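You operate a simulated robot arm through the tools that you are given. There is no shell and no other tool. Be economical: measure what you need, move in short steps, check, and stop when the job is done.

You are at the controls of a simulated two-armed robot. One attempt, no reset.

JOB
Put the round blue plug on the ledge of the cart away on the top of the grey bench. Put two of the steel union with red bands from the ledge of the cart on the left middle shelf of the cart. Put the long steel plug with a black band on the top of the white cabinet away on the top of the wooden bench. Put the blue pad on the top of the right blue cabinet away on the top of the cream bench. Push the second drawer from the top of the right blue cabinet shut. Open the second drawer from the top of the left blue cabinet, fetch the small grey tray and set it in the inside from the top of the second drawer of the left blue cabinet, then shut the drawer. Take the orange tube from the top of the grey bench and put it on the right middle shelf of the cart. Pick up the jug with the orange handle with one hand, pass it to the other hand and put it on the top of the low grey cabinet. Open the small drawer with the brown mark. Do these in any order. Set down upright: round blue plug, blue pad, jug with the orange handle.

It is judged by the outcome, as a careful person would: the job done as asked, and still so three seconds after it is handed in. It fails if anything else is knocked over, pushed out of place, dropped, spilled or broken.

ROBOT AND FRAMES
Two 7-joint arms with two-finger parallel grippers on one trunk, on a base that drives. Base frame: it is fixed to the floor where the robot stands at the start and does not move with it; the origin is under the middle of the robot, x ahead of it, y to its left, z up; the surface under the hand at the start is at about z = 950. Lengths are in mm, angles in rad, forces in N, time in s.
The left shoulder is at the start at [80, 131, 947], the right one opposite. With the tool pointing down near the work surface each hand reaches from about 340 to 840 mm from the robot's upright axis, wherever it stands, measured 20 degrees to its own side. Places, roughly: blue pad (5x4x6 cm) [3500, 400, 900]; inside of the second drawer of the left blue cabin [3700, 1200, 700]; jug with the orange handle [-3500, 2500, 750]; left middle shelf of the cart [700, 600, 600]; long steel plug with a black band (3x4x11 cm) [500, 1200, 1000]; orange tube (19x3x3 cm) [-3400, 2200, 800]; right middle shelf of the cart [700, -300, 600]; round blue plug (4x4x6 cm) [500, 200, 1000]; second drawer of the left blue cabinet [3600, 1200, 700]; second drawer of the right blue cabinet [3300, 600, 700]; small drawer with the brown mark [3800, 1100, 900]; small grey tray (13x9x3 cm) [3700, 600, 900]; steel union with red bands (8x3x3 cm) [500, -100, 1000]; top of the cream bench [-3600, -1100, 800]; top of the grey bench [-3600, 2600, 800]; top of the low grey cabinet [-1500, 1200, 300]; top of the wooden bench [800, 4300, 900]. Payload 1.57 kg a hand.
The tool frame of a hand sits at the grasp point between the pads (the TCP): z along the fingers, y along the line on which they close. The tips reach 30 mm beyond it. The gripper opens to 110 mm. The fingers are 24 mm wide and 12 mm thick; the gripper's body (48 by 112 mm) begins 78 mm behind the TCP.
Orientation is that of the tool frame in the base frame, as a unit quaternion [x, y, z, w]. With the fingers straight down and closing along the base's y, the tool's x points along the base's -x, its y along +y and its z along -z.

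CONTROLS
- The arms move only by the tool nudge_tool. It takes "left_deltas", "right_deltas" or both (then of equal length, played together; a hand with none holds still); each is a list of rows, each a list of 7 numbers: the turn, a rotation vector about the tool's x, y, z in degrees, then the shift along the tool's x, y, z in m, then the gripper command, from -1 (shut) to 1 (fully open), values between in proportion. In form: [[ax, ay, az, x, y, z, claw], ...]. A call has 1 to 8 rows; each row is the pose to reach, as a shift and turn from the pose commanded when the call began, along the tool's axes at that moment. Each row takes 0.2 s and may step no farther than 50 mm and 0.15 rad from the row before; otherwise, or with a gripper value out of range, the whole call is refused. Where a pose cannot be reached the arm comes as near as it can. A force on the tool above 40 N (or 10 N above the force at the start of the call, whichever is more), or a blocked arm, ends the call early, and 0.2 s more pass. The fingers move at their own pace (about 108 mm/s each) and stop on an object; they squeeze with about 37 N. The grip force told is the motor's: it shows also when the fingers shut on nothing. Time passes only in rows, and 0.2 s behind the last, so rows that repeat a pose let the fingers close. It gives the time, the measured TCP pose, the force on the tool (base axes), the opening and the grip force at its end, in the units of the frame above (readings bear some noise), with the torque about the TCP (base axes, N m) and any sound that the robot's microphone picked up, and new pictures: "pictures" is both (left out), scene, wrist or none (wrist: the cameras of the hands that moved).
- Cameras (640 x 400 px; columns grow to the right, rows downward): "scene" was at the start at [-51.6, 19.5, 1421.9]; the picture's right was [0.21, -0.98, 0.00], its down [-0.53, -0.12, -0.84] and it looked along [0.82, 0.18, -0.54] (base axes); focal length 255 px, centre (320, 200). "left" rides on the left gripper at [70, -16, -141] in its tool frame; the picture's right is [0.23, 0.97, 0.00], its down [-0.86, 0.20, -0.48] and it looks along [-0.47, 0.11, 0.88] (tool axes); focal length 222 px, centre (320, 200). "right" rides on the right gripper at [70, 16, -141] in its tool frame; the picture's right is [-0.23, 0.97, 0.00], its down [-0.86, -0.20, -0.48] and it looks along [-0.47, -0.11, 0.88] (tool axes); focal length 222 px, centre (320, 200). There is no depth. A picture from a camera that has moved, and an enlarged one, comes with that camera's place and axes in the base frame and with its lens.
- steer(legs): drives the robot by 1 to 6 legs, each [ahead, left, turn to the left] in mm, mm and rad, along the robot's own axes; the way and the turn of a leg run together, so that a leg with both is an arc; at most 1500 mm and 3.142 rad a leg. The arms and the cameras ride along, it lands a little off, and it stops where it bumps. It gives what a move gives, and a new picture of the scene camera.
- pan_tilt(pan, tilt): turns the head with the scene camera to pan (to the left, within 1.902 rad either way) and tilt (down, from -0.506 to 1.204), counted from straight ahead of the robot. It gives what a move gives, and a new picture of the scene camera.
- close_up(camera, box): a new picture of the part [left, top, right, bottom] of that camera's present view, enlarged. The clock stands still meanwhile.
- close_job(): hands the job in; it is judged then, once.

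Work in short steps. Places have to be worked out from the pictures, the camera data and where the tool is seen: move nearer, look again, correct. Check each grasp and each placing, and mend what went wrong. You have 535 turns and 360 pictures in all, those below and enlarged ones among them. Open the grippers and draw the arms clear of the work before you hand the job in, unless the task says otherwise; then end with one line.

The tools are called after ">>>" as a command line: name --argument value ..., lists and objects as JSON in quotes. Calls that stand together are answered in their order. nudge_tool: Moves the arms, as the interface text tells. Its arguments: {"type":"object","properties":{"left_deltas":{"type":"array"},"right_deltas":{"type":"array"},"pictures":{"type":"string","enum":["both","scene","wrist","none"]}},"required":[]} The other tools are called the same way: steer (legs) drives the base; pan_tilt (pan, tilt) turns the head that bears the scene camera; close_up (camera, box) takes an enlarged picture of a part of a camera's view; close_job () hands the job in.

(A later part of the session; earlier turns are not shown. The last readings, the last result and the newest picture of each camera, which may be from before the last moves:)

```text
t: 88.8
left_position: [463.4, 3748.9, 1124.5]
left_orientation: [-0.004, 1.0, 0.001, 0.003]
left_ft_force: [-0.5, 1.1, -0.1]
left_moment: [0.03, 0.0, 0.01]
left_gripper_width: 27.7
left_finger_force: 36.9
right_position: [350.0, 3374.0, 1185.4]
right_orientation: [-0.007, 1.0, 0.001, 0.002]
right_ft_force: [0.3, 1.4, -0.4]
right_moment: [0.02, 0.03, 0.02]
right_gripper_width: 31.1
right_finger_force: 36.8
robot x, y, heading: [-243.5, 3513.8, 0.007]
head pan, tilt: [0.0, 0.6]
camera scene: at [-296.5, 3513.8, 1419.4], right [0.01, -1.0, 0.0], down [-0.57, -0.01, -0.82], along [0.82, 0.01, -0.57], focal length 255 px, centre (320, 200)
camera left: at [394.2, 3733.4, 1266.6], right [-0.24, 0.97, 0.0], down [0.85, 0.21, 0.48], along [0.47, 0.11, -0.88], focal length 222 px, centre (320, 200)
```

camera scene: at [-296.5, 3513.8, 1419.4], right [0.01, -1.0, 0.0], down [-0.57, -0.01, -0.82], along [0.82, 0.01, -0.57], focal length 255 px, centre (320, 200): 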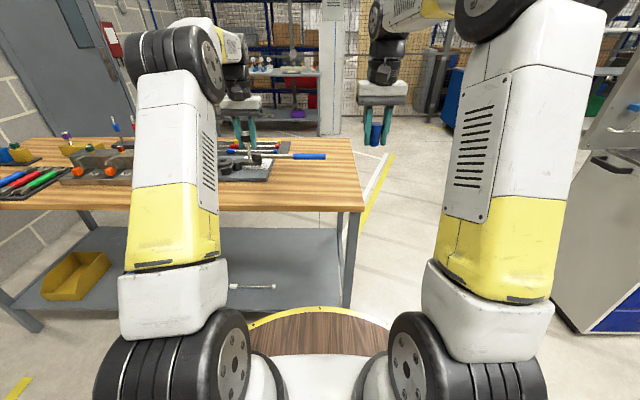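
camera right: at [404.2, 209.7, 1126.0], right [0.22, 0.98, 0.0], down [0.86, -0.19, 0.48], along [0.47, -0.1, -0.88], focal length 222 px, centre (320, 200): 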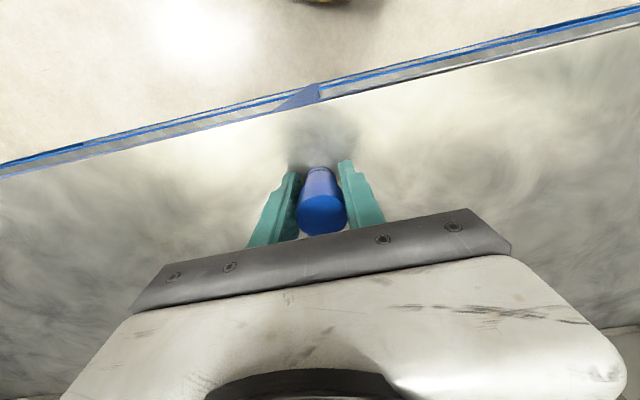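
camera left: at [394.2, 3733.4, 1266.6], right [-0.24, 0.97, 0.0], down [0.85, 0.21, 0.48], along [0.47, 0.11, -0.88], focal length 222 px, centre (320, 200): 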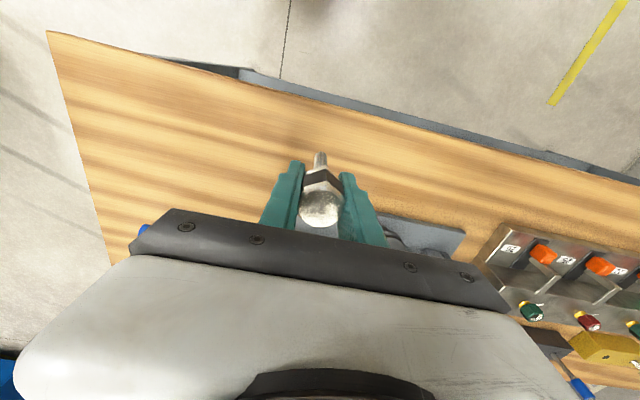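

Free area confirmed; target (510,3680). Move over and lower near the surface.

>>> nudge_tool --left_deltas '[[0, 0, 0, -0.024, -0.035, 0, -1], [0, 0, 0, -0.047, -0.069, 0.02, -1], [0, 0, 0, -0.047, -0.069, 0.06, -1], [0, 0, 0, -0.047, -0.069, 0.09, -1], [0, 0, 0, -0.047, -0.069, 0.09, -1]]' --pictures "wrist"

>>> close_up --camera "scene" --box '[200, 90, 360, 220]'

```text
t: 90.0
left_position: [511.0, 3680.7, 1035.5]
left_orientation: [-0.005, 1.0, 0.0, 0.002]
left_ft_force: [-0.3, -0.1, -2.6]
left_moment: [0.0, -0.01, -0.01]
left_gripper_width: 27.4
left_finger_force: 37.4
right_position: [350.0, 3374.2, 1184.2]
right_orientation: [-0.006, 1.0, 0.001, 0.001]
right_ft_force: [-0.6, -0.2, -0.3]
right_moment: [0.01, 0.0, -0.03]
right_gripper_width: 31.5
right_finger_force: 37.2
robot x, y, heading: [-247.9, 3514.0, 0.01]
head pan, tilt: [0.0, 0.6]
camera left: at [441.5, 3665.1, 1176.3], right [-0.24, 0.97, 0.0], down [0.85, 0.21, 0.48], along [0.47, 0.11, -0.88], focal length 222 px, centre (320, 200)
```

left: 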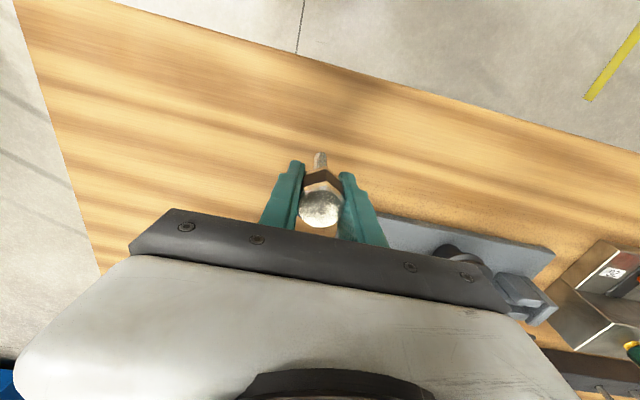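

```text
3.08 times, centred on (280, 155) of scene
camera zoom: at [-296.5, 3513.7, 1419.4], right [0.01, -1.0, 0.0], down [-0.57, -0.01, -0.82], along [0.82, 0.01, -0.57], focal length 784 px, centre (443, 338)
```

zoom: 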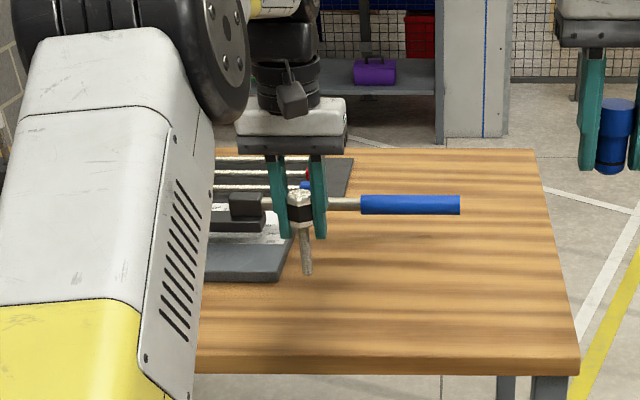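

Plug is over clear wood. Lower 28 mm, then creep.

>>> nudge_tool --left_deltas '[[0, 0, 0, 0, 0, 0.014, -1], [0, 0, 0, 0, 0, 0.028, -1], [0, 0, 0, 0, 0, 0.028, -1]]' --pictures "none"

>>> close_up --camera "scene" --box '[230, 110, 310, 190]'

```text
t: 90.8
left_position: [512.2, 3681.3, 1008.2]
left_orientation: [-0.005, 1.0, 0.001, 0.001]
left_ft_force: [0.9, -0.7, -2.1]
left_moment: [0.01, -0.01, 0.02]
left_gripper_width: 27.6
left_finger_force: 37.0
right_position: [349.4, 3374.6, 1185.0]
right_orientation: [-0.006, 1.0, 0.001, 0.002]
right_ft_force: [-0.8, 0.8, -0.9]
right_moment: [-0.01, -0.03, 0.0]
right_gripper_width: 31.2
right_finger_force: 37.4
robot x, y, heading: [-246.4, 3516.0, 0.01]
head pan, tilt: [0.0, 0.6]
```

```text
5.00 times, centred on (270, 150) of scene
camera zoom: at [-296.6, 3513.7, 1419.4], right [0.01, -1.0, 0.0], down [-0.57, -0.01, -0.82], along [0.82, 0.01, -0.57], focal length 1274 px, centre (570, 450)
```

zoom: 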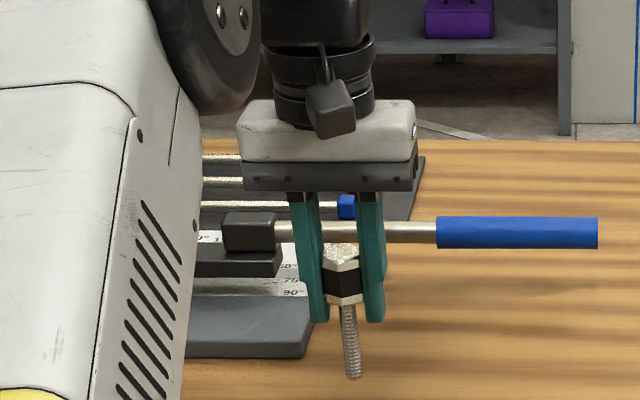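

Foot is ~86 mm below the TCP (z≈922). Creep down to contact.

>>> nudge_tool --left_deltas '[[0, 0, 0, 0, 0, 0.003, -1], [0, 0, 0, 0, 0, 0.006, -1], [0, 0, 0, 0, 0, 0.009, -1], [0, 0, 0, 0, 0, 0.012, -1]]' --pictures "none"

>>> nudge_tool --left_deltas '[[0, 0, 0, 0, 0, 0.002, -1], [0, 0, 0, 0, 0, 0.004, -1], [0, 0, 0, 0, 0, 0.006, -1]]' --pictures "none"

```text
t: 91.8
left_position: [513.3, 3681.1, 997.0]
left_orientation: [-0.004, 1.0, 0.001, 0.001]
left_ft_force: [0.8, -0.3, -1.6]
left_moment: [-0.01, -0.01, 0.01]
left_gripper_width: 27.8
left_finger_force: 36.7
right_position: [349.9, 3374.4, 1186.6]
right_orientation: [-0.006, 1.0, 0.002, 0.002]
right_ft_force: [0.5, 0.1, -0.4]
right_moment: [-0.01, -0.02, 0.04]
right_gripper_width: 31.4
right_finger_force: 37.3
robot x, y, heading: [-245.1, 3510.7, 0.011]
head pan, tilt: [0.0, 0.6]
```

```text
t: 92.6
left_position: [513.8, 3681.7, 989.6]
left_orientation: [-0.005, 1.0, 0.002, 0.002]
left_ft_force: [0.6, -0.4, -0.9]
left_moment: [0.01, -0.02, 0.0]
left_gripper_width: 27.4
left_finger_force: 37.1
right_position: [350.4, 3374.5, 1184.4]
right_orientation: [-0.006, 1.0, 0.0, 0.002]
right_ft_force: [-0.4, 1.3, -0.7]
right_moment: [-0.01, -0.03, 0.02]
right_gripper_width: 31.3
right_finger_force: 36.8
robot x, y, heading: [-242.7, 3512.9, 0.014]
head pan, tilt: [0.0, 0.6]
```

Still free at 990; continue.

>>> nudge_tool --left_deltas '[[0, 0, 0, 0, 0, 0.002, -1], [0, 0, 0, 0, 0, 0.004, -1], [0, 0, 0, 0, 0, 0.006, -1]]' --pictures "none"

>>> close_up --camera "scene" --box '[230, 120, 310, 200]'

```text
t: 93.4
left_position: [513.6, 3681.3, 982.9]
left_orientation: [-0.005, 1.0, 0.001, 0.001]
left_ft_force: [-0.4, -0.7, -2.4]
left_moment: [-0.02, -0.04, 0.02]
left_gripper_width: 27.7
left_finger_force: 37.3
right_position: [350.3, 3374.9, 1184.9]
right_orientation: [-0.007, 1.0, 0.001, 0.002]
right_ft_force: [-0.4, -0.8, -0.6]
right_moment: [0.03, 0.03, -0.01]
right_gripper_width: 31.3
right_finger_force: 36.5
robot x, y, heading: [-242.8, 3512.6, 0.007]
head pan, tilt: [0.0, 0.6]
```

```text
5.00 times, centred on (270, 160) of scene
camera zoom: at [-296.6, 3513.7, 1419.4], right [0.01, -1.0, 0.0], down [-0.57, -0.01, -0.82], along [0.82, 0.01, -0.57], focal length 1274 px, centre (570, 400)
```

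zoom: 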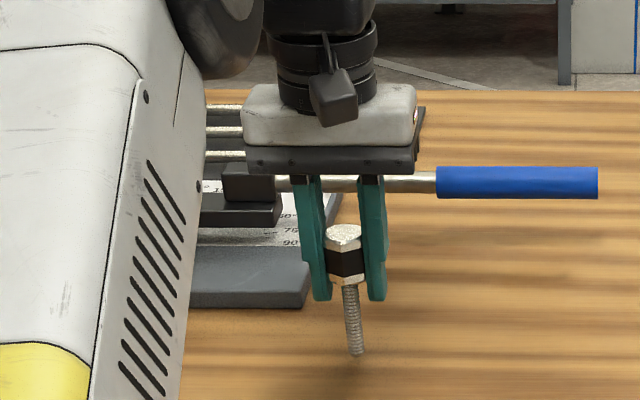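

Shadow is converging at the foot; keep creeping.

>>> nudge_tool --left_deltas '[[0, 0, 0, 0, 0, 0.002, -1], [0, 0, 0, 0, 0, 0.004, -1], [0, 0, 0, 0, 0, 0.006, -1]]' --pictures "none"

>>> nudge_tool --left_deltas '[[0, 0, 0, 0, 0, 0.002, -1], [0, 0, 0, 0, 0, 0.004, -1], [0, 0, 0, 0, 0, 0.006, -1]]' --pictures "none"

>>> close_up --camera "scene" --box '[230, 120, 310, 200]'

```text
t: 94.2
left_position: [511.9, 3682.2, 977.2]
left_orientation: [-0.004, 1.0, 0.001, 0.002]
left_ft_force: [-0.6, 0.0, -1.0]
left_moment: [0.02, 0.02, 0.01]
left_gripper_width: 27.8
left_finger_force: 37.0
right_position: [349.9, 3374.4, 1184.8]
right_orientation: [-0.007, 1.0, 0.001, 0.002]
right_ft_force: [0.0, -0.3, -1.1]
right_moment: [0.04, -0.03, 0.0]
right_gripper_width: 31.4
right_finger_force: 37.3
robot x, y, heading: [-244.3, 3513.3, 0.011]
head pan, tilt: [0.0, 0.6]
```

```text
t: 95.0
left_position: [513.8, 3682.2, 974.1]
left_orientation: [-0.004, 1.0, 0.001, 0.006]
left_ft_force: [1.0, 0.5, 30.3]
left_moment: [0.01, -0.05, -0.02]
left_gripper_width: 26.8
left_finger_force: 37.0
right_position: [349.1, 3374.3, 1184.8]
right_orientation: [-0.006, 1.0, 0.001, 0.003]
right_ft_force: [-0.3, 0.3, -0.3]
right_moment: [0.01, 0.02, -0.02]
right_gripper_width: 31.4
right_finger_force: 37.3
robot x, y, heading: [-251.0, 3512.2, 0.009]
head pan, tilt: [0.0, 0.6]
```

```text
5.00 times, centred on (270, 160) of scene
camera zoom: at [-297.7, 3513.5, 1419.4], right [0.01, -1.0, 0.0], down [-0.56, -0.01, -0.83], along [0.83, 0.01, -0.56], focal length 1274 px, centre (570, 400)
```

zoom: 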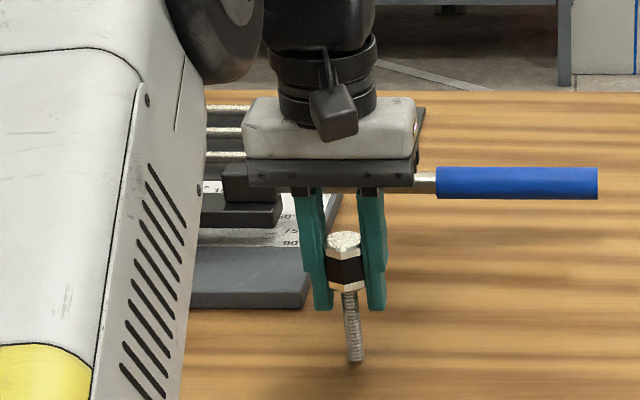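

Contact (30 N). Ease up to relieve the load, then open slowly.

>>> nudge_tool --left_deltas '[[0, 0, 0, 0, 0, -0.002, -1], [0, 0, 0, 0, 0, -0.003, -1], [0, 0, 0, 0, 0, -0.003, -1]]' --pictures "none"

>>> nudge_tool --left_deltas '[[0, 0, 0, 0, 0, 0, -0.48], [0, 0, 0, 0, 0, 0, -0.44], [0, 0, 0, 0, 0, 0, -0.38], [0, 0, 0, 0, 0, 0, -0.3], [0, 0, 0, 0, 0, 0, -0.2]]' --pictures "wrist"

```text
t: 95.8
left_position: [513.5, 3681.6, 973.1]
left_orientation: [-0.004, 1.0, 0.002, 0.002]
left_ft_force: [8.4, 0.2, 17.1]
left_moment: [0.02, -0.54, 0.01]
left_gripper_width: 27.5
left_finger_force: 37.1
right_position: [350.2, 3374.5, 1186.0]
right_orientation: [-0.006, 1.0, 0.001, 0.002]
right_ft_force: [1.1, -0.5, -1.0]
right_moment: [0.0, -0.03, 0.01]
right_gripper_width: 31.3
right_finger_force: 37.1
robot x, y, heading: [-243.8, 3510.4, 0.011]
head pan, tilt: [0.0, 0.6]
```

```text
t: 97.0
left_position: [513.7, 3682.0, 975.2]
left_orientation: [-0.005, 1.0, 0.0, 0.003]
left_ft_force: [0.3, 1.3, 0.7]
left_moment: [0.02, 0.01, -0.06]
left_gripper_width: 44.0
left_finger_force: 0.1
right_position: [349.2, 3373.2, 1184.5]
right_orientation: [-0.006, 1.0, 0.001, 0.001]
right_ft_force: [0.5, -0.4, -0.9]
right_moment: [-0.03, -0.02, -0.01]
right_gripper_width: 31.4
right_finger_force: 37.2
robot x, y, heading: [-248.0, 3513.0, 0.009]
head pan, tilt: [0.0, 0.6]
camera left: at [443.3, 3666.8, 1115.5], right [-0.24, 0.97, 0.0], down [0.85, 0.21, 0.48], along [0.47, 0.11, -0.88], focal length 222 px, centre (320, 200)
```

left: 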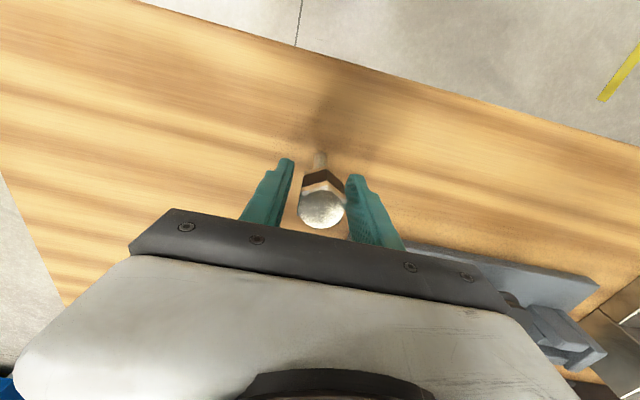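

It stands. Open wider, then lift away straight up.

>>> nudge_tool --left_deltas '[[0, 0, 0, 0, 0, 0, 0.1], [0, 0, 0, 0, 0, 0, 0.4], [0, 0, 0, 0, 0, -0.02, 0.5], [0, 0, 0, 0, 0, -0.05, 0.5], [0, 0, 0, 0, 0, -0.09, 0.5], [0, 0, 0, 0, 0, -0.13, 0.5], [0, 0, 0, 0, 0, -0.17, 0.5], [0, 0, 0, 0, 0, -0.2, 0.5]]' --pictures "both"

```text
t: 98.8
left_position: [501.5, 3679.5, 1173.0]
left_orientation: [-0.004, 1.0, 0.001, 0.001]
left_ft_force: [0.6, -0.6, 0.5]
left_moment: [-0.03, 0.01, 0.0]
left_gripper_width: 82.2
left_finger_force: 0.0
left hand out of reach, approached as far as the arm can: row 8
right_position: [349.8, 3374.7, 1185.4]
right_orientation: [-0.006, 1.0, 0.001, 0.002]
right_ft_force: [0.3, 0.4, -1.4]
right_moment: [0.02, 0.04, -0.02]
right_gripper_width: 31.4
right_finger_force: 37.3
robot x, y, heading: [-248.6, 3515.4, 0.007]
head pan, tilt: [0.0, 0.6]
camera scene: at [-296.3, 3513.8, 1419.5], right [0.01, -1.0, 0.0], down [-0.57, -0.01, -0.82], along [0.82, 0.01, -0.57], focal length 255 px, centre (320, 200)
camera left: at [431.7, 3663.5, 1314.9], right [-0.24, 0.97, 0.0], down [0.85, 0.21, 0.48], along [0.47, 0.11, -0.88], focal length 222 px, centre (320, 200)
```

scene: 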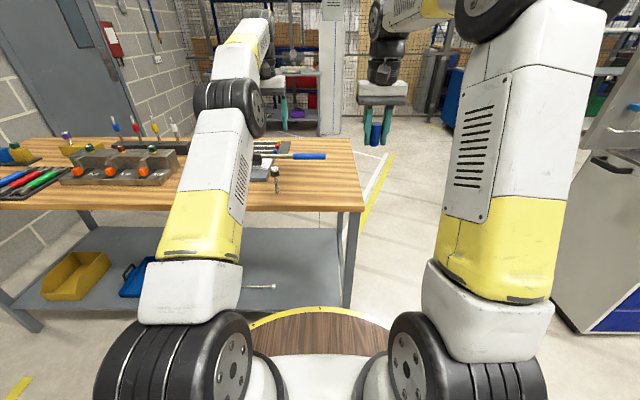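
left: 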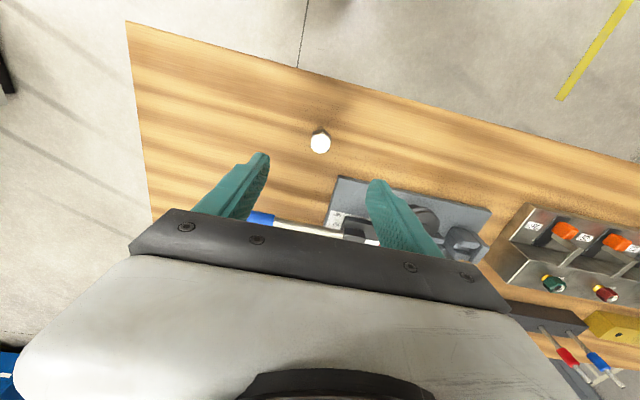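

Plug stands on the wooden bench. I'll keep the blue plug in the right hand and go east through the gap (y≈2700) to the blue cabinets, working with the left hand there.

>>> steer --legs '[[-250, 0, 0], [0, -780, 0]]'

>>> pan_tilt --pan 0.0 --tilt 0.35

```text
t: 104.4
left_position: [247.9, 2885.6, 1171.9]
left_orientation: [0.004, 1.0, 0.001, 0.002]
left_ft_force: [0.3, 0.1, -0.1]
left_moment: [0.02, 0.0, 0.0]
left_gripper_width: 82.4
left_finger_force: 0.0
right_position: [90.9, 2582.2, 1185.4]
right_orientation: [0.003, 1.0, 0.001, 0.002]
right_ft_force: [-0.5, -0.7, -0.3]
right_moment: [0.01, -0.02, -0.01]
right_gripper_width: 31.8
right_finger_force: 37.3
robot x, y, heading: [-502.9, 2729.4, -0.009]
head pan, tilt: [0.0, 0.6]
camera scene: at [-552.9, 2733.2, 1419.4], right [-0.01, -1.0, 0.0], down [-0.57, 0.0, -0.82], along [0.82, -0.01, -0.57], focal length 255 px, centre (320, 200)
```

scene: 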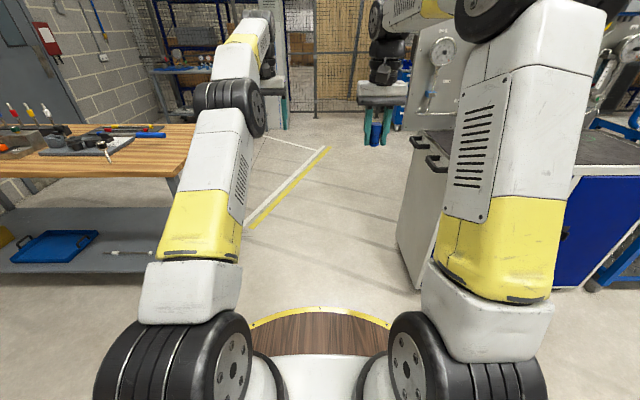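

```text
t: 105.2
left_position: [249.0, 2884.9, 1174.3]
left_orientation: [0.003, 1.0, 0.001, 0.001]
left_ft_force: [-0.5, 0.8, 0.4]
left_moment: [0.01, -0.03, -0.01]
left_gripper_width: 82.6
left_finger_force: 0.2
right_position: [91.2, 2582.7, 1186.7]
right_orientation: [0.003, 1.0, 0.001, 0.001]
right_ft_force: [-0.9, -0.4, -0.3]
right_moment: [0.0, -0.01, -0.01]
right_gripper_width: 31.7
right_finger_force: 37.2
robot x, y, heading: [-499.9, 2730.0, -0.007]
head pan, tilt: [0.0, 0.351]
camera scene: at [-548.2, 2733.2, 1442.1], right [-0.01, -1.0, 0.0], down [-0.34, 0.0, -0.94], along [0.94, -0.01, -0.34], focal length 255 px, centre (320, 200)
```

scene: 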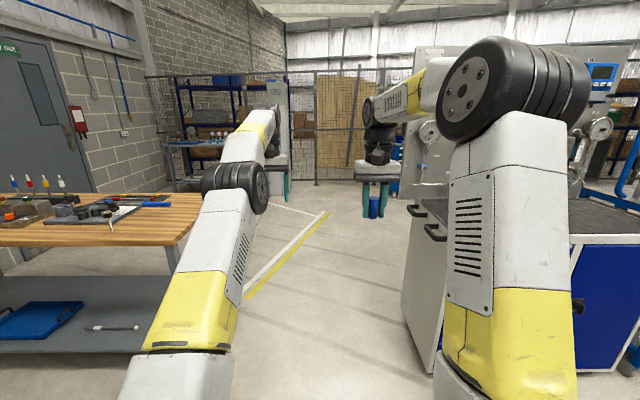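

The gap is clear. Drive ahead 1.5 m and another 0.7 m, then look right.

>>> steer --legs '[[1500, 0, 0], [800, 0, 0]]'

>>> pan_tilt --pan -0.9 --tilt 0.4

```text
t: 116.6
left_position: [2563.2, 2858.2, 1173.2]
left_orientation: [0.007, 1.0, 0.0, 0.002]
left_ft_force: [0.4, -0.8, -0.2]
left_moment: [0.0, -0.01, 0.0]
left_gripper_width: 82.4
left_finger_force: 0.1
right_position: [2402.9, 2557.8, 1184.8]
right_orientation: [0.006, 1.0, 0.001, 0.002]
right_ft_force: [0.5, -1.1, -0.3]
right_moment: [0.01, 0.01, 0.03]
right_gripper_width: 31.2
right_finger_force: 37.0
robot x, y, heading: [1810.9, 2705.9, -0.016]
head pan, tilt: [0.0, 0.351]
camera scene: at [1765.0, 2712.5, 1442.2], right [-0.01, -1.0, 0.0], down [-0.34, 0.0, -0.94], along [0.94, -0.01, -0.34], focal length 255 px, centre (320, 200)
```

scene: 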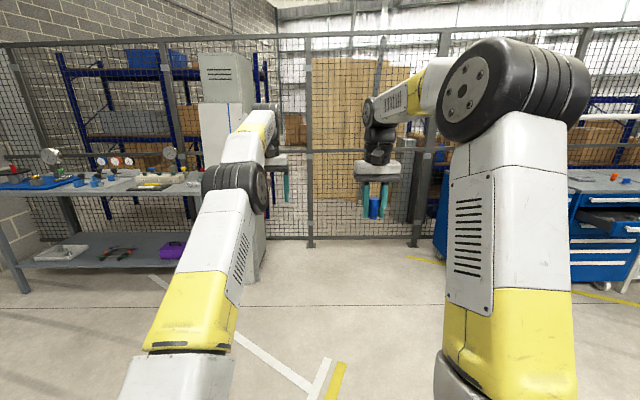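

```text
t: 117.8
left_position: [2562.2, 2858.6, 1173.1]
left_orientation: [0.006, 1.0, 0.0, 0.001]
left_ft_force: [0.5, -0.1, 0.1]
left_moment: [0.0, 0.0, -0.02]
left_gripper_width: 82.5
left_finger_force: 0.0
right_position: [2403.1, 2558.1, 1185.6]
right_orientation: [0.007, 1.0, 0.001, 0.002]
right_ft_force: [0.0, -0.5, -0.4]
right_moment: [0.0, 0.0, -0.03]
right_gripper_width: 31.4
right_finger_force: 36.8
robot x, y, heading: [1810.3, 2709.4, -0.015]
head pan, tilt: [-0.901, 0.4]
camera scene: at [1728.5, 2640.5, 1437.7], right [-0.79, -0.61, 0.0], down [-0.24, 0.31, -0.92], along [0.56, -0.73, -0.39], focal length 255 px, centre (320, 200)
```

scene: 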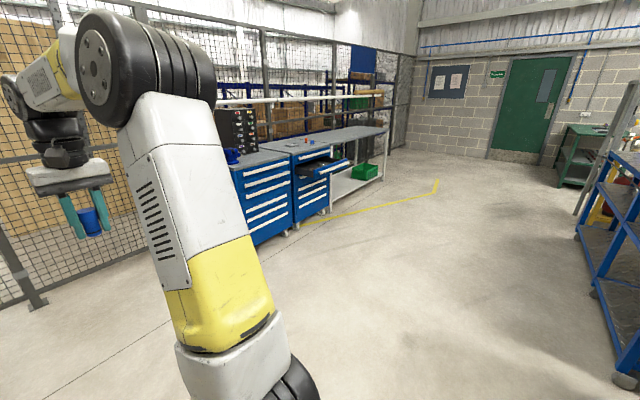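

The blue cabinets stand to the right, fronts facing me. Go to about (2400,1200).

>>> steer --legs '[[600, 0, 0.015], [0, -1450, 0]]'

>>> pan_tilt --pan 0.0 --tilt 0.5

```text
t: 127.9
left_position: [3130.9, 1407.5, 1173.5]
left_orientation: [0.005, 1.0, 0.001, 0.002]
left_ft_force: [0.7, 0.3, -0.6]
left_moment: [0.0, -0.02, -0.01]
left_gripper_width: 82.4
left_finger_force: 0.1
right_position: [2973.5, 1107.9, 1185.3]
right_orientation: [0.004, 1.0, 0.0, 0.002]
right_ft_force: [-1.4, -1.2, -0.8]
right_moment: [0.01, 0.04, 0.0]
right_gripper_width: 31.4
right_finger_force: 36.7
robot x, y, heading: [2380.1, 1254.6, -0.008]
head pan, tilt: [-0.901, 0.4]
camera scene: at [2297.8, 1186.2, 1437.7], right [-0.79, -0.61, 0.0], down [-0.24, 0.31, -0.92], along [0.56, -0.73, -0.39], focal length 255 px, centre (320, 200)
```

scene: 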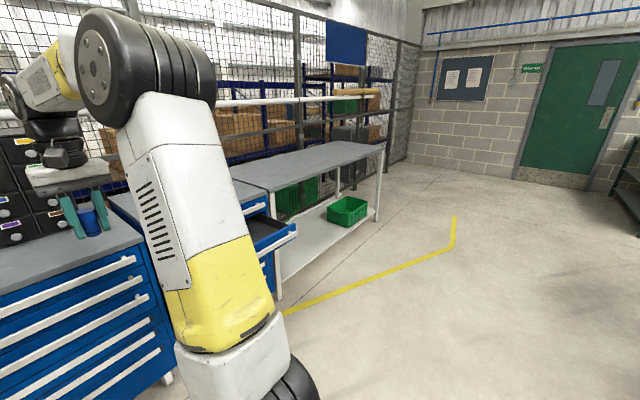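

```text
t: 129.1
left_position: [3131.8, 1407.3, 1173.6]
left_orientation: [0.006, 1.0, 0.001, 0.002]
left_ft_force: [-0.1, -0.1, 0.2]
left_moment: [0.02, 0.03, -0.01]
left_gripper_width: 82.5
left_finger_force: 0.0
right_position: [2972.9, 1105.9, 1186.2]
right_orientation: [0.004, 1.0, 0.001, 0.002]
right_ft_force: [-0.6, 0.4, -0.7]
right_moment: [-0.01, 0.0, 0.02]
right_gripper_width: 31.5
right_finger_force: 37.4
robot x, y, heading: [2378.4, 1256.5, -0.007]
head pan, tilt: [0.0, 0.499]
camera scene: at [2332.0, 1258.4, 1428.5], right [-0.01, -1.0, 0.0], down [-0.48, 0.01, -0.88], along [0.88, -0.01, -0.48], focal length 255 px, centre (320, 200)
```

scene: 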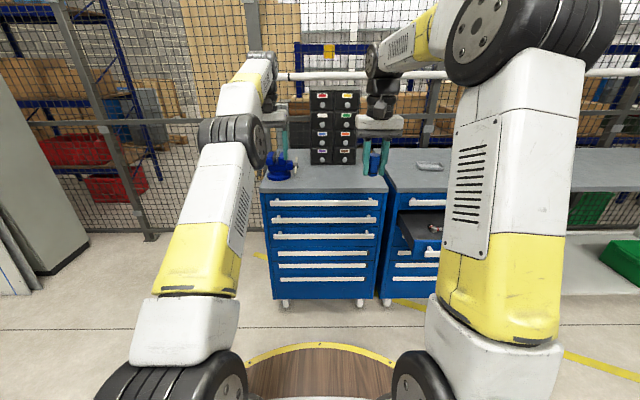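

Enlarge the cabinet area to identify the drawers.

>>> close_up --camera "scene" --box '[250, 80, 450, 205]'

>>> close_up --camera "scene" --box '[250, 170, 450, 295]'

```text
3.20 times, centred on (350, 142) of scene
camera zoom: at [2332.0, 1258.4, 1428.5], right [-0.01, -1.0, 0.0], down [-0.48, 0.01, -0.88], along [0.88, -0.01, -0.48], focal length 815 px, centre (224, 384)
```

zoom: 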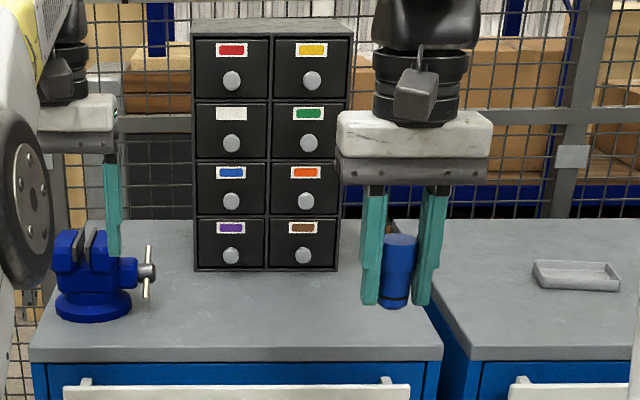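

```text
3.20 times, centred on (350, 232) of scene
camera zoom: at [2332.0, 1258.4, 1428.5], right [-0.01, -1.0, 0.0], down [-0.48, 0.01, -0.88], along [0.88, -0.01, -0.48], focal length 815 px, centre (224, 96)
```

zoom: 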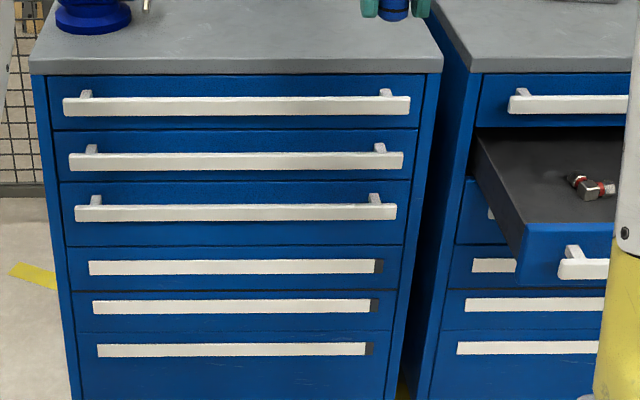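

Brown mark: bottom-right small drawer. Go right to face the right cabinet first.

>>> steer --legs '[[0, -820, 0]]'

>>> close_up --camera "scene" --box '[220, 100, 420, 225]'

```text
t: 133.4
left_position: [3122.4, 602.3, 1173.6]
left_orientation: [0.005, 1.0, 0.001, 0.001]
left_ft_force: [0.1, 0.7, 0.3]
left_moment: [0.01, 0.0, 0.02]
left_gripper_width: 82.7
left_finger_force: 0.0
right_position: [2964.2, 300.2, 1185.8]
right_orientation: [0.005, 1.0, 0.001, 0.002]
right_ft_force: [0.2, 0.5, -0.9]
right_moment: [0.05, -0.02, 0.03]
right_gripper_width: 31.4
right_finger_force: 36.7
robot x, y, heading: [2368.7, 450.2, -0.014]
head pan, tilt: [0.0, 0.499]
camera scene: at [2323.4, 453.4, 1428.5], right [-0.01, -1.0, 0.0], down [-0.48, 0.01, -0.88], along [0.88, -0.01, -0.48], focal length 255 px, centre (320, 200)
```

scene: 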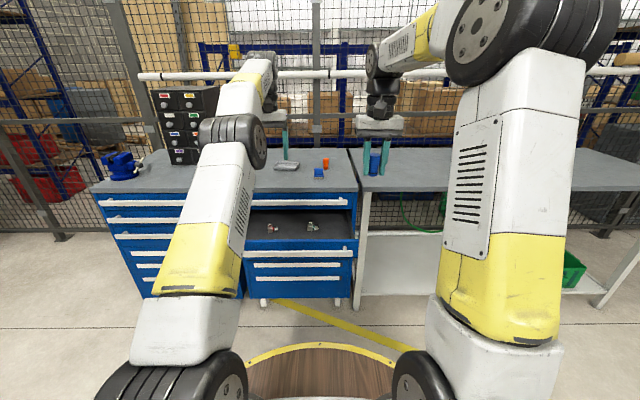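

```text
3.20 times, centred on (320, 162) of scene
camera zoom: at [2323.4, 453.4, 1428.5], right [-0.01, -1.0, 0.0], down [-0.48, 0.01, -0.88], along [0.88, -0.01, -0.48], focal length 815 px, centre (320, 320)
```

zoom: 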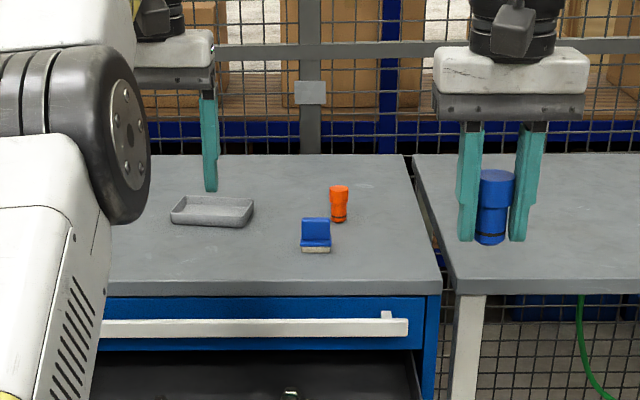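

The right cabinet's 2nd drawer sticks out to x≈3210; pad and tray are on top. I prepare the left hand: close it, point it forward-down and lower it to push the drawer.

>>> nudge_tool --left_deltas '[[0, -8.5, 0, 0.025, -0.001, 0.042, -1], [0, -17, 0, 0.05, -0.002, 0.084, -1], [0, -25.5, 0, 0.075, -0.003, 0.126, -1], [0, -34, 0, 0.1, -0.004, 0.168, -1], [0, -42.5, 0, 0.125, -0.005, 0.21, -1], [0, -51, 0, 0.15, -0.006, 0.252, -1], [0, -59.5, 0, 0.175, -0.007, 0.295, -1], [0, -60, 0, 0.2, -0.008, 0.338, -1]]' --pictures "none"

>>> nudge_tool --left_deltas '[[0, 0, 0, 0.04, -0.004, 0.002, -1], [0, 0, 0, 0.08, -0.008, 0.004, -1], [0, 0, 0, 0.115, -0.012, 0.0065, -1], [0, 0, 0, 0.115, -0.012, 0.0065, -1]]' --pictures "both"

```text
t: 135.2
left_position: [2923.7, 599.3, 834.6]
left_orientation: [0.005, 0.865, -0.002, 0.502]
left_ft_force: [0.4, -0.9, 0.0]
left_moment: [-0.01, 0.0, -0.01]
left_gripper_width: 0.2
left_finger_force: 21.3
right_position: [2963.0, 301.0, 1186.3]
right_orientation: [0.005, 1.0, 0.002, 0.003]
right_ft_force: [0.3, -0.5, -0.9]
right_moment: [0.01, -0.02, 0.01]
right_gripper_width: 31.2
right_finger_force: 36.4
robot x, y, heading: [2367.7, 452.6, -0.008]
head pan, tilt: [0.0, 0.499]
```

```text
t: 136.2
left_position: [2874.0, 588.3, 731.7]
left_orientation: [0.005, 0.864, -0.002, 0.503]
left_ft_force: [0.1, -0.1, -0.1]
left_moment: [0.03, 0.01, 0.01]
left_gripper_width: 0.0
left_finger_force: 21.6
right_position: [2965.6, 301.1, 1184.3]
right_orientation: [0.004, 1.0, 0.0, 0.001]
right_ft_force: [-1.2, -0.5, -0.3]
right_moment: [-0.02, 0.03, 0.0]
right_gripper_width: 31.5
right_finger_force: 36.7
robot x, y, heading: [2371.1, 450.4, -0.01]
head pan, tilt: [0.0, 0.499]
camera scene: at [2325.0, 454.1, 1428.6], right [-0.01, -1.0, 0.0], down [-0.48, 0.0, -0.88], along [0.88, -0.01, -0.48], focal length 255 px, centre (320, 200)
camera left: at [2716.4, 574.6, 740.9], right [-0.1, 0.98, -0.2], down [0.01, 0.2, 0.98], along [0.99, 0.1, -0.03], focal length 222 px, centre (320, 200)
```

scene: 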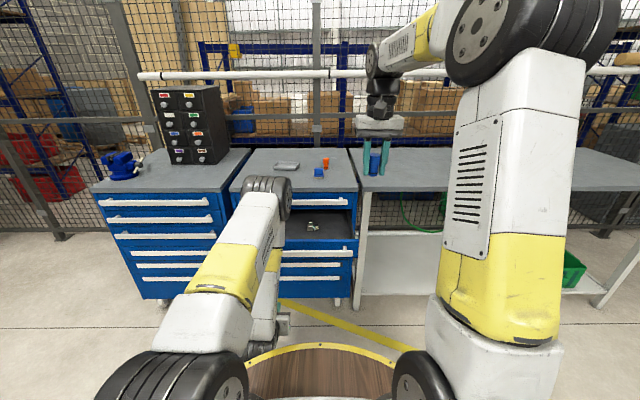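
left: 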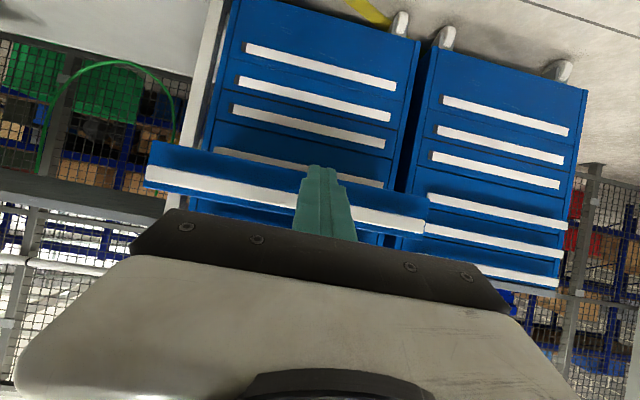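

The drawer front spans y≈255–877, handle z≈738. Raise 21 mm, centre, and drive 190 mm forward.

>>> nudge_tool --left_deltas '[[0, 0, 0, -0.018, -0.02, -0.0105, -1], [0, 0, 0, -0.018, -0.02, -0.0105, -1]]' --pictures "none"

>>> steer --legs '[[190, 0, 0]]'

>>> nudge_tool --left_deltas '[[0, 0, 0, 0, 0, 0, -1]]' --pictures "wrist"

```text
t: 136.8
left_position: [2888.3, 580.0, 750.6]
left_orientation: [0.002, 0.858, 0.007, 0.513]
left_ft_force: [-0.3, -0.3, 0.4]
left_moment: [-0.01, 0.04, 0.0]
left_gripper_width: 0.0
left_finger_force: 21.1
right_position: [2969.1, 304.7, 1183.3]
right_orientation: [0.004, 1.0, -0.002, 0.0]
right_ft_force: [0.5, -0.6, -0.7]
right_moment: [0.03, 0.04, -0.01]
right_gripper_width: 31.4
right_finger_force: 37.9
robot x, y, heading: [2371.6, 450.2, -0.009]
head pan, tilt: [0.0, 0.499]
```

```text
t: 138.3
left_position: [3078.4, 573.9, 752.3]
left_orientation: [0.003, 0.858, 0.006, 0.513]
left_ft_force: [-0.5, -1.0, 0.7]
left_moment: [0.04, 0.0, 0.02]
left_gripper_width: 0.0
left_finger_force: 21.8
right_position: [3159.6, 300.7, 1182.9]
right_orientation: [0.006, 1.0, -0.002, 0.0]
right_ft_force: [-0.4, -0.7, 0.3]
right_moment: [0.0, -0.03, 0.02]
right_gripper_width: 31.6
right_finger_force: 36.9
robot x, y, heading: [2561.3, 450.9, -0.015]
head pan, tilt: [0.0, 0.499]
camera scene: at [2520.0, 456.1, 1428.7], right [-0.01, -1.0, 0.0], down [-0.48, 0.0, -0.88], along [0.88, -0.01, -0.48], focal length 255 px, centre (320, 200)
```

scene: 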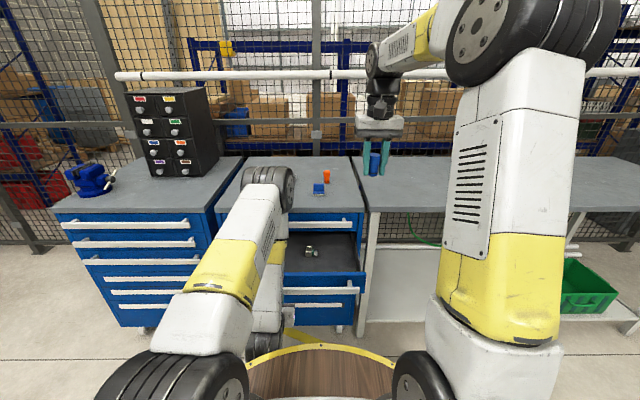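

```text
t: 138.8
left_position: [3080.8, 576.3, 754.8]
left_orientation: [0.003, 0.855, 0.008, 0.518]
left_ft_force: [-1.1, 0.0, -0.8]
left_moment: [0.01, 0.01, -0.01]
left_gripper_width: 0.1
left_finger_force: 21.4
right_position: [3155.5, 299.8, 1184.1]
right_orientation: [0.005, 1.0, 0.0, 0.001]
right_ft_force: [0.1, 0.3, -0.1]
right_moment: [0.01, 0.0, -0.01]
right_gripper_width: 31.1
right_finger_force: 37.2
robot x, y, heading: [2558.9, 449.8, -0.013]
head pan, tilt: [0.0, 0.499]
camera left: at [2923.0, 561.4, 758.3], right [-0.11, 0.98, -0.18], down [-0.03, 0.18, 0.98], along [0.99, 0.11, 0.01], focal length 222 px, centre (320, 200)
```

left: 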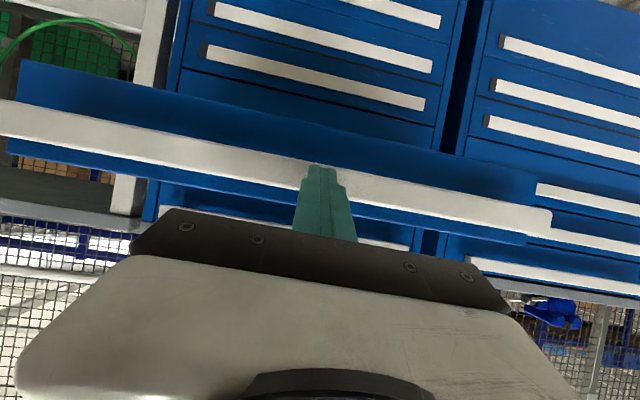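

Fingertip lines up with the handle bar. Push forward 200 mm.

>>> nudge_tool --left_deltas '[[0, 0, 0, -0.012, 0, 0.022, -1], [0, 0, 0, -0.0235, 0, 0.044, -1], [0, 0, 0, -0.035, 0, 0.066, -1], [0, 0, 0, -0.047, 0, 0.088, -1], [0, 0, 0, -0.059, 0, 0.11, -1], [0, 0, 0, -0.07, 0, 0.132, -1], [0, 0, 0, -0.082, 0, 0.155, -1], [0, 0, 0, -0.094, 0, 0.177, -1]]' --pictures "wrist"

```text
t: 140.6
left_position: [3278.3, 573.0, 755.3]
left_orientation: [0.004, 0.856, 0.008, 0.516]
left_ft_force: [0.1, 0.1, -0.5]
left_moment: [0.0, -0.04, 0.01]
left_gripper_width: 0.2
left_finger_force: 20.9
right_position: [3154.0, 298.4, 1184.7]
right_orientation: [0.005, 1.0, 0.002, 0.002]
right_ft_force: [0.6, 0.0, -1.3]
right_moment: [0.01, -0.01, -0.01]
right_gripper_width: 31.5
right_finger_force: 37.6
robot x, y, heading: [2559.2, 450.3, -0.011]
head pan, tilt: [0.0, 0.499]
camera left: at [3120.4, 557.5, 759.4], right [-0.11, 0.98, -0.18], down [-0.02, 0.18, 0.98], along [0.99, 0.11, 0.0], focal length 222 px, centre (320, 200)
```

left: 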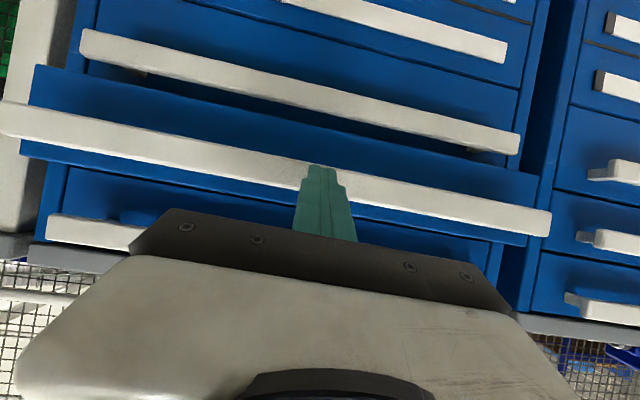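

The drawer slides in. Push on until it stops.

>>> nudge_tool --left_deltas '[[0, 0, 0, -0.0117, 0, 0.022, -1], [0, 0, 0, -0.0235, 0, 0.044, -1], [0, 0, 0, -0.035, 0, 0.066, -1], [0, 0, 0, -0.042, 0, 0.079, -1], [0, 0, 0, -0.047, 0, 0.088, -1], [0, 0, 0, -0.052, 0, 0.097, -1], [0, 0, 0, -0.056, 0, 0.106, -1]]' --pictures "wrist"

```text
t: 141.3
left_position: [3342.9, 574.1, 753.0]
left_orientation: [0.005, 0.859, 0.006, 0.512]
left_ft_force: [-9.1, -0.5, 3.3]
left_moment: [-0.05, -0.09, -0.05]
left_gripper_width: 0.0
left_finger_force: 21.7
right_position: [3154.0, 298.3, 1185.2]
right_orientation: [0.005, 1.0, 0.001, 0.001]
right_ft_force: [-0.5, -0.7, -0.2]
right_moment: [-0.01, -0.02, 0.0]
right_gripper_width: 31.6
right_finger_force: 37.0
robot x, y, heading: [2557.3, 451.5, -0.007]
head pan, tilt: [0.0, 0.499]
stopped in row 3 (left hand): the force on the tool passed its limit at 95 N (the readings are from after the stop); the commanded pose is now the measured one
camera left: at [3185.1, 558.8, 759.0], right [-0.11, 0.98, -0.18], down [-0.01, 0.18, 0.98], along [0.99, 0.11, -0.01], focal length 222 px, centre (320, 200)
```

left: 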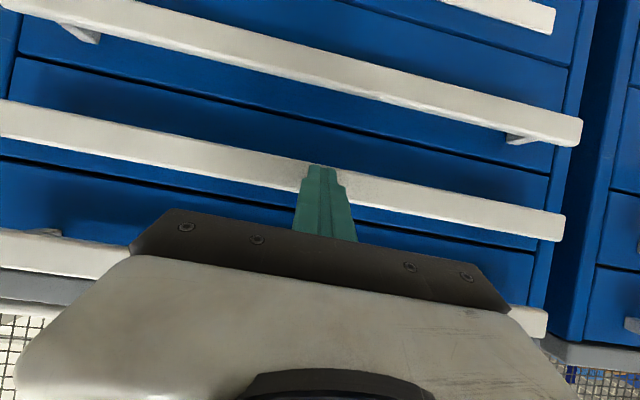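

The drawer is flush shut. Back off 250 mm, then raise the left hand for the small drawer.

>>> steer --legs '[[-250, 0, 0.01]]'

>>> nudge_tool --left_deltas '[[0, 0, 0, -0.04, 0, -0.021, -1], [0, 0, 0, -0.08, 0, -0.042, -1], [0, 0, 0, -0.12, 0, -0.063, -1], [0, 0, 0, -0.16, 0, -0.084, -1], [0, 0, 0, -0.2, 0, -0.105, -0.5], [0, 0, 0, -0.24, 0, -0.126, 0], [0, 0, 0, -0.27, 0, -0.144, 0.3]]' --pictures "none"

>>> steer --legs '[[0, 500, 0], [250, 0, 0]]'

>>> nudge_tool --left_deltas '[[0, 0, 0, 0, 0, 0, 0.3]]' --pictures "wrist"

```text
t: 143.2
left_position: [3090.8, 585.0, 752.4]
left_orientation: [0.0, 0.859, 0.01, 0.512]
left_ft_force: [-0.3, -1.0, -0.7]
left_moment: [0.01, 0.04, 0.0]
left_gripper_width: 0.0
left_finger_force: 20.9
right_position: [2904.4, 305.7, 1184.3]
right_orientation: [0.0, 1.0, 0.001, 0.002]
right_ft_force: [0.2, 0.4, -1.0]
right_moment: [0.03, 0.01, -0.01]
right_gripper_width: 31.3
right_finger_force: 37.1
robot x, y, heading: [2311.8, 453.6, -0.004]
head pan, tilt: [0.0, 0.499]
camera scene: at [2261.7, 452.4, 1428.5], right [0.0, -1.0, 0.0], down [-0.48, 0.0, -0.88], along [0.88, 0.0, -0.48], focal length 255 px, centre (320, 200)
```

scene: 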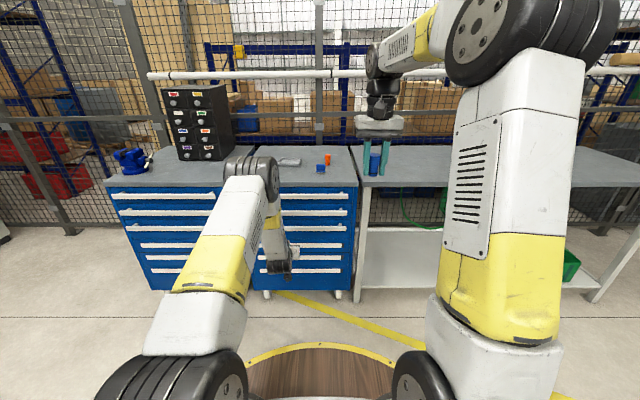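

```text
t: 144.8
left_position: [3090.0, 579.2, 1060.7]
left_orientation: [0.0, 0.859, 0.01, 0.511]
left_ft_force: [-0.3, 1.3, -0.3]
left_moment: [0.0, 0.01, -0.02]
left_gripper_width: 71.5
left_finger_force: 0.0
right_position: [2904.2, 305.9, 1185.0]
right_orientation: [0.0, 1.0, 0.001, 0.001]
right_ft_force: [-0.7, -0.8, -0.6]
right_moment: [-0.04, -0.02, 0.01]
right_gripper_width: 31.3
right_finger_force: 37.3
robot x, y, heading: [2309.8, 452.5, 0.002]
head pan, tilt: [0.0, 0.499]
```

```text
t: 149.1
left_position: [3334.2, 1088.3, 1060.7]
left_orientation: [-0.005, 0.859, 0.013, 0.511]
left_ft_force: [-0.6, 0.0, -0.4]
left_moment: [0.01, 0.01, 0.04]
left_gripper_width: 71.6
left_finger_force: 0.0
right_position: [3152.4, 813.4, 1184.6]
right_orientation: [-0.005, 1.0, 0.001, 0.002]
right_ft_force: [-0.1, 0.5, -0.6]
right_moment: [0.0, -0.02, 0.01]
right_gripper_width: 31.3
right_finger_force: 36.7
robot x, y, heading: [2557.1, 956.7, 0.009]
head pan, tilt: [0.0, 0.499]
camera scene: at [2508.2, 953.4, 1428.5], right [0.01, -1.0, 0.0], down [-0.48, 0.0, -0.88], along [0.88, 0.01, -0.48], focal length 255 px, centre (320, 200)
```

scene: 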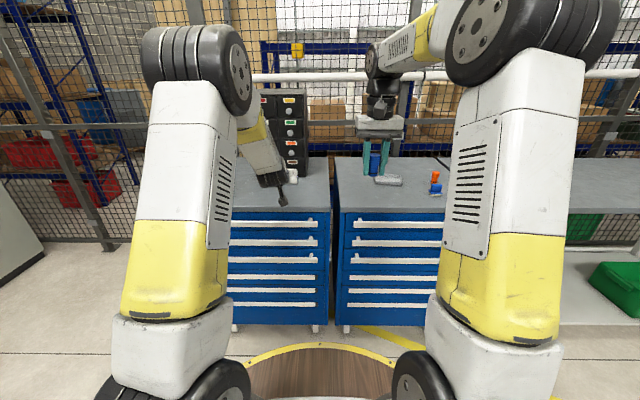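

```text
t: 149.5
left_position: [3335.1, 1089.9, 1060.1]
left_orientation: [-0.005, 0.858, 0.013, 0.513]
left_ft_force: [-0.3, 0.2, 0.7]
left_moment: [-0.02, 0.01, -0.02]
left_gripper_width: 71.5
left_finger_force: 0.1
right_position: [3151.7, 814.3, 1185.2]
right_orientation: [-0.006, 1.0, 0.001, 0.002]
right_ft_force: [0.2, -0.2, -0.7]
right_moment: [0.04, 0.0, 0.02]
right_gripper_width: 31.5
right_finger_force: 37.1
robot x, y, heading: [2555.6, 954.8, 0.004]
head pan, tilt: [0.0, 0.499]
camera left: at [3177.9, 1070.6, 1065.5], right [-0.13, 0.97, -0.18], down [-0.02, 0.18, 0.98], along [0.99, 0.13, 0.0], focal length 222 px, centre (320, 200)
```

left: 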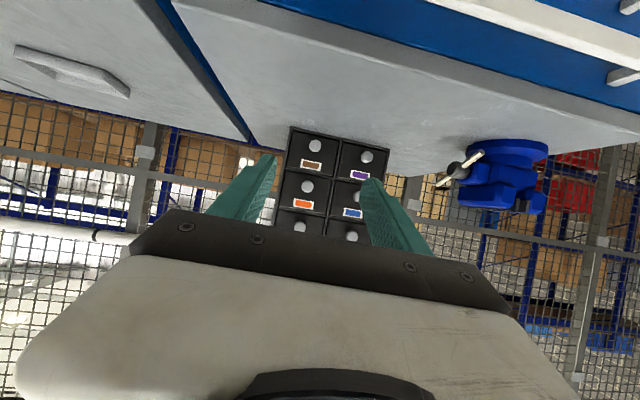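

Brown-marked drawer's knob ≈(3681,1104,947). Drive 200 mm closer and re-measure.

>>> steer --legs '[[200, 0, 0]]'

>>> nudge_tool --left_deltas '[[0, 0, 0, 0.02, 0.005, 0.012, 0.1], [0, 0, 0, 0.04, 0.01, 0.024, 0.1], [0, 0, 0, 0.06, 0.014, 0.036, 0], [0, 0, 0, 0.06, 0.014, 0.036, 0]]' --pictures "wrist"

```text
t: 151.1
left_position: [3537.3, 1087.4, 1061.0]
left_orientation: [-0.004, 0.859, 0.012, 0.512]
left_ft_force: [0.7, 0.1, 0.0]
left_moment: [0.01, -0.03, 0.0]
left_gripper_width: 71.6
left_finger_force: 0.0
right_position: [3353.9, 812.5, 1184.8]
right_orientation: [-0.003, 1.0, 0.001, 0.002]
right_ft_force: [-0.1, -0.5, -1.2]
right_moment: [0.01, 0.04, -0.01]
right_gripper_width: 31.5
right_finger_force: 36.6
robot x, y, heading: [2757.1, 953.6, 0.005]
head pan, tilt: [0.0, 0.499]
camera scene: at [2709.0, 955.0, 1428.5], right [0.01, -1.0, 0.0], down [-0.48, 0.0, -0.88], along [0.88, 0.0, -0.48], focal length 255 px, centre (320, 200)
```

scene: 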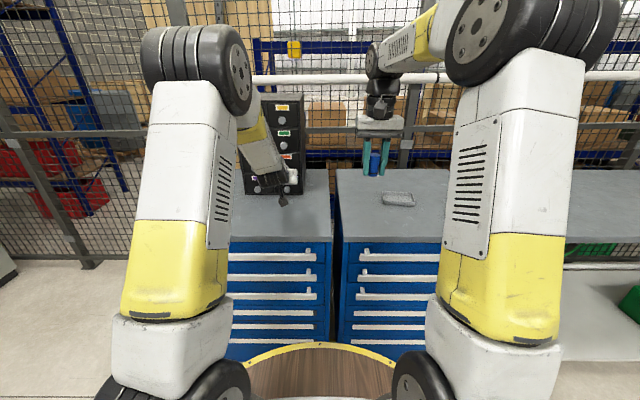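

```text
t: 152.1
left_position: [3538.9, 1101.7, 988.7]
left_orientation: [-0.004, 0.859, 0.012, 0.512]
left_ft_force: [-0.5, 0.0, 0.2]
left_moment: [0.01, 0.01, 0.01]
left_gripper_width: 55.2
left_finger_force: 0.1
right_position: [3353.1, 812.2, 1185.4]
right_orientation: [-0.003, 1.0, 0.001, 0.001]
right_ft_force: [0.2, 0.5, -0.4]
right_moment: [-0.01, 0.02, 0.01]
right_gripper_width: 31.5
right_finger_force: 37.1
robot x, y, heading: [2755.9, 956.3, 0.003]
head pan, tilt: [0.0, 0.499]
camera left: at [3381.8, 1084.3, 994.2], right [-0.13, 0.97, -0.18], down [-0.02, 0.18, 0.98], along [0.99, 0.13, 0.0], focal length 222 px, centre (320, 200)
```

left: 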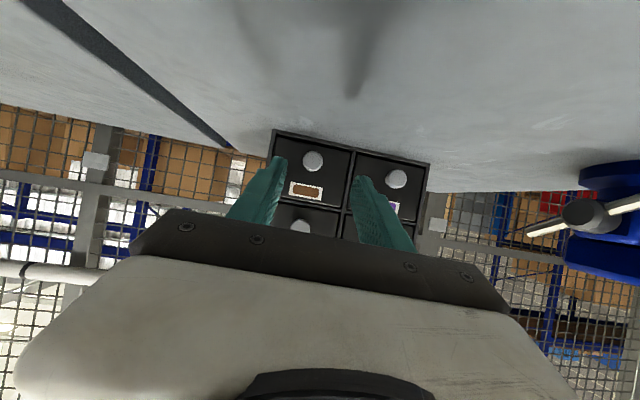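

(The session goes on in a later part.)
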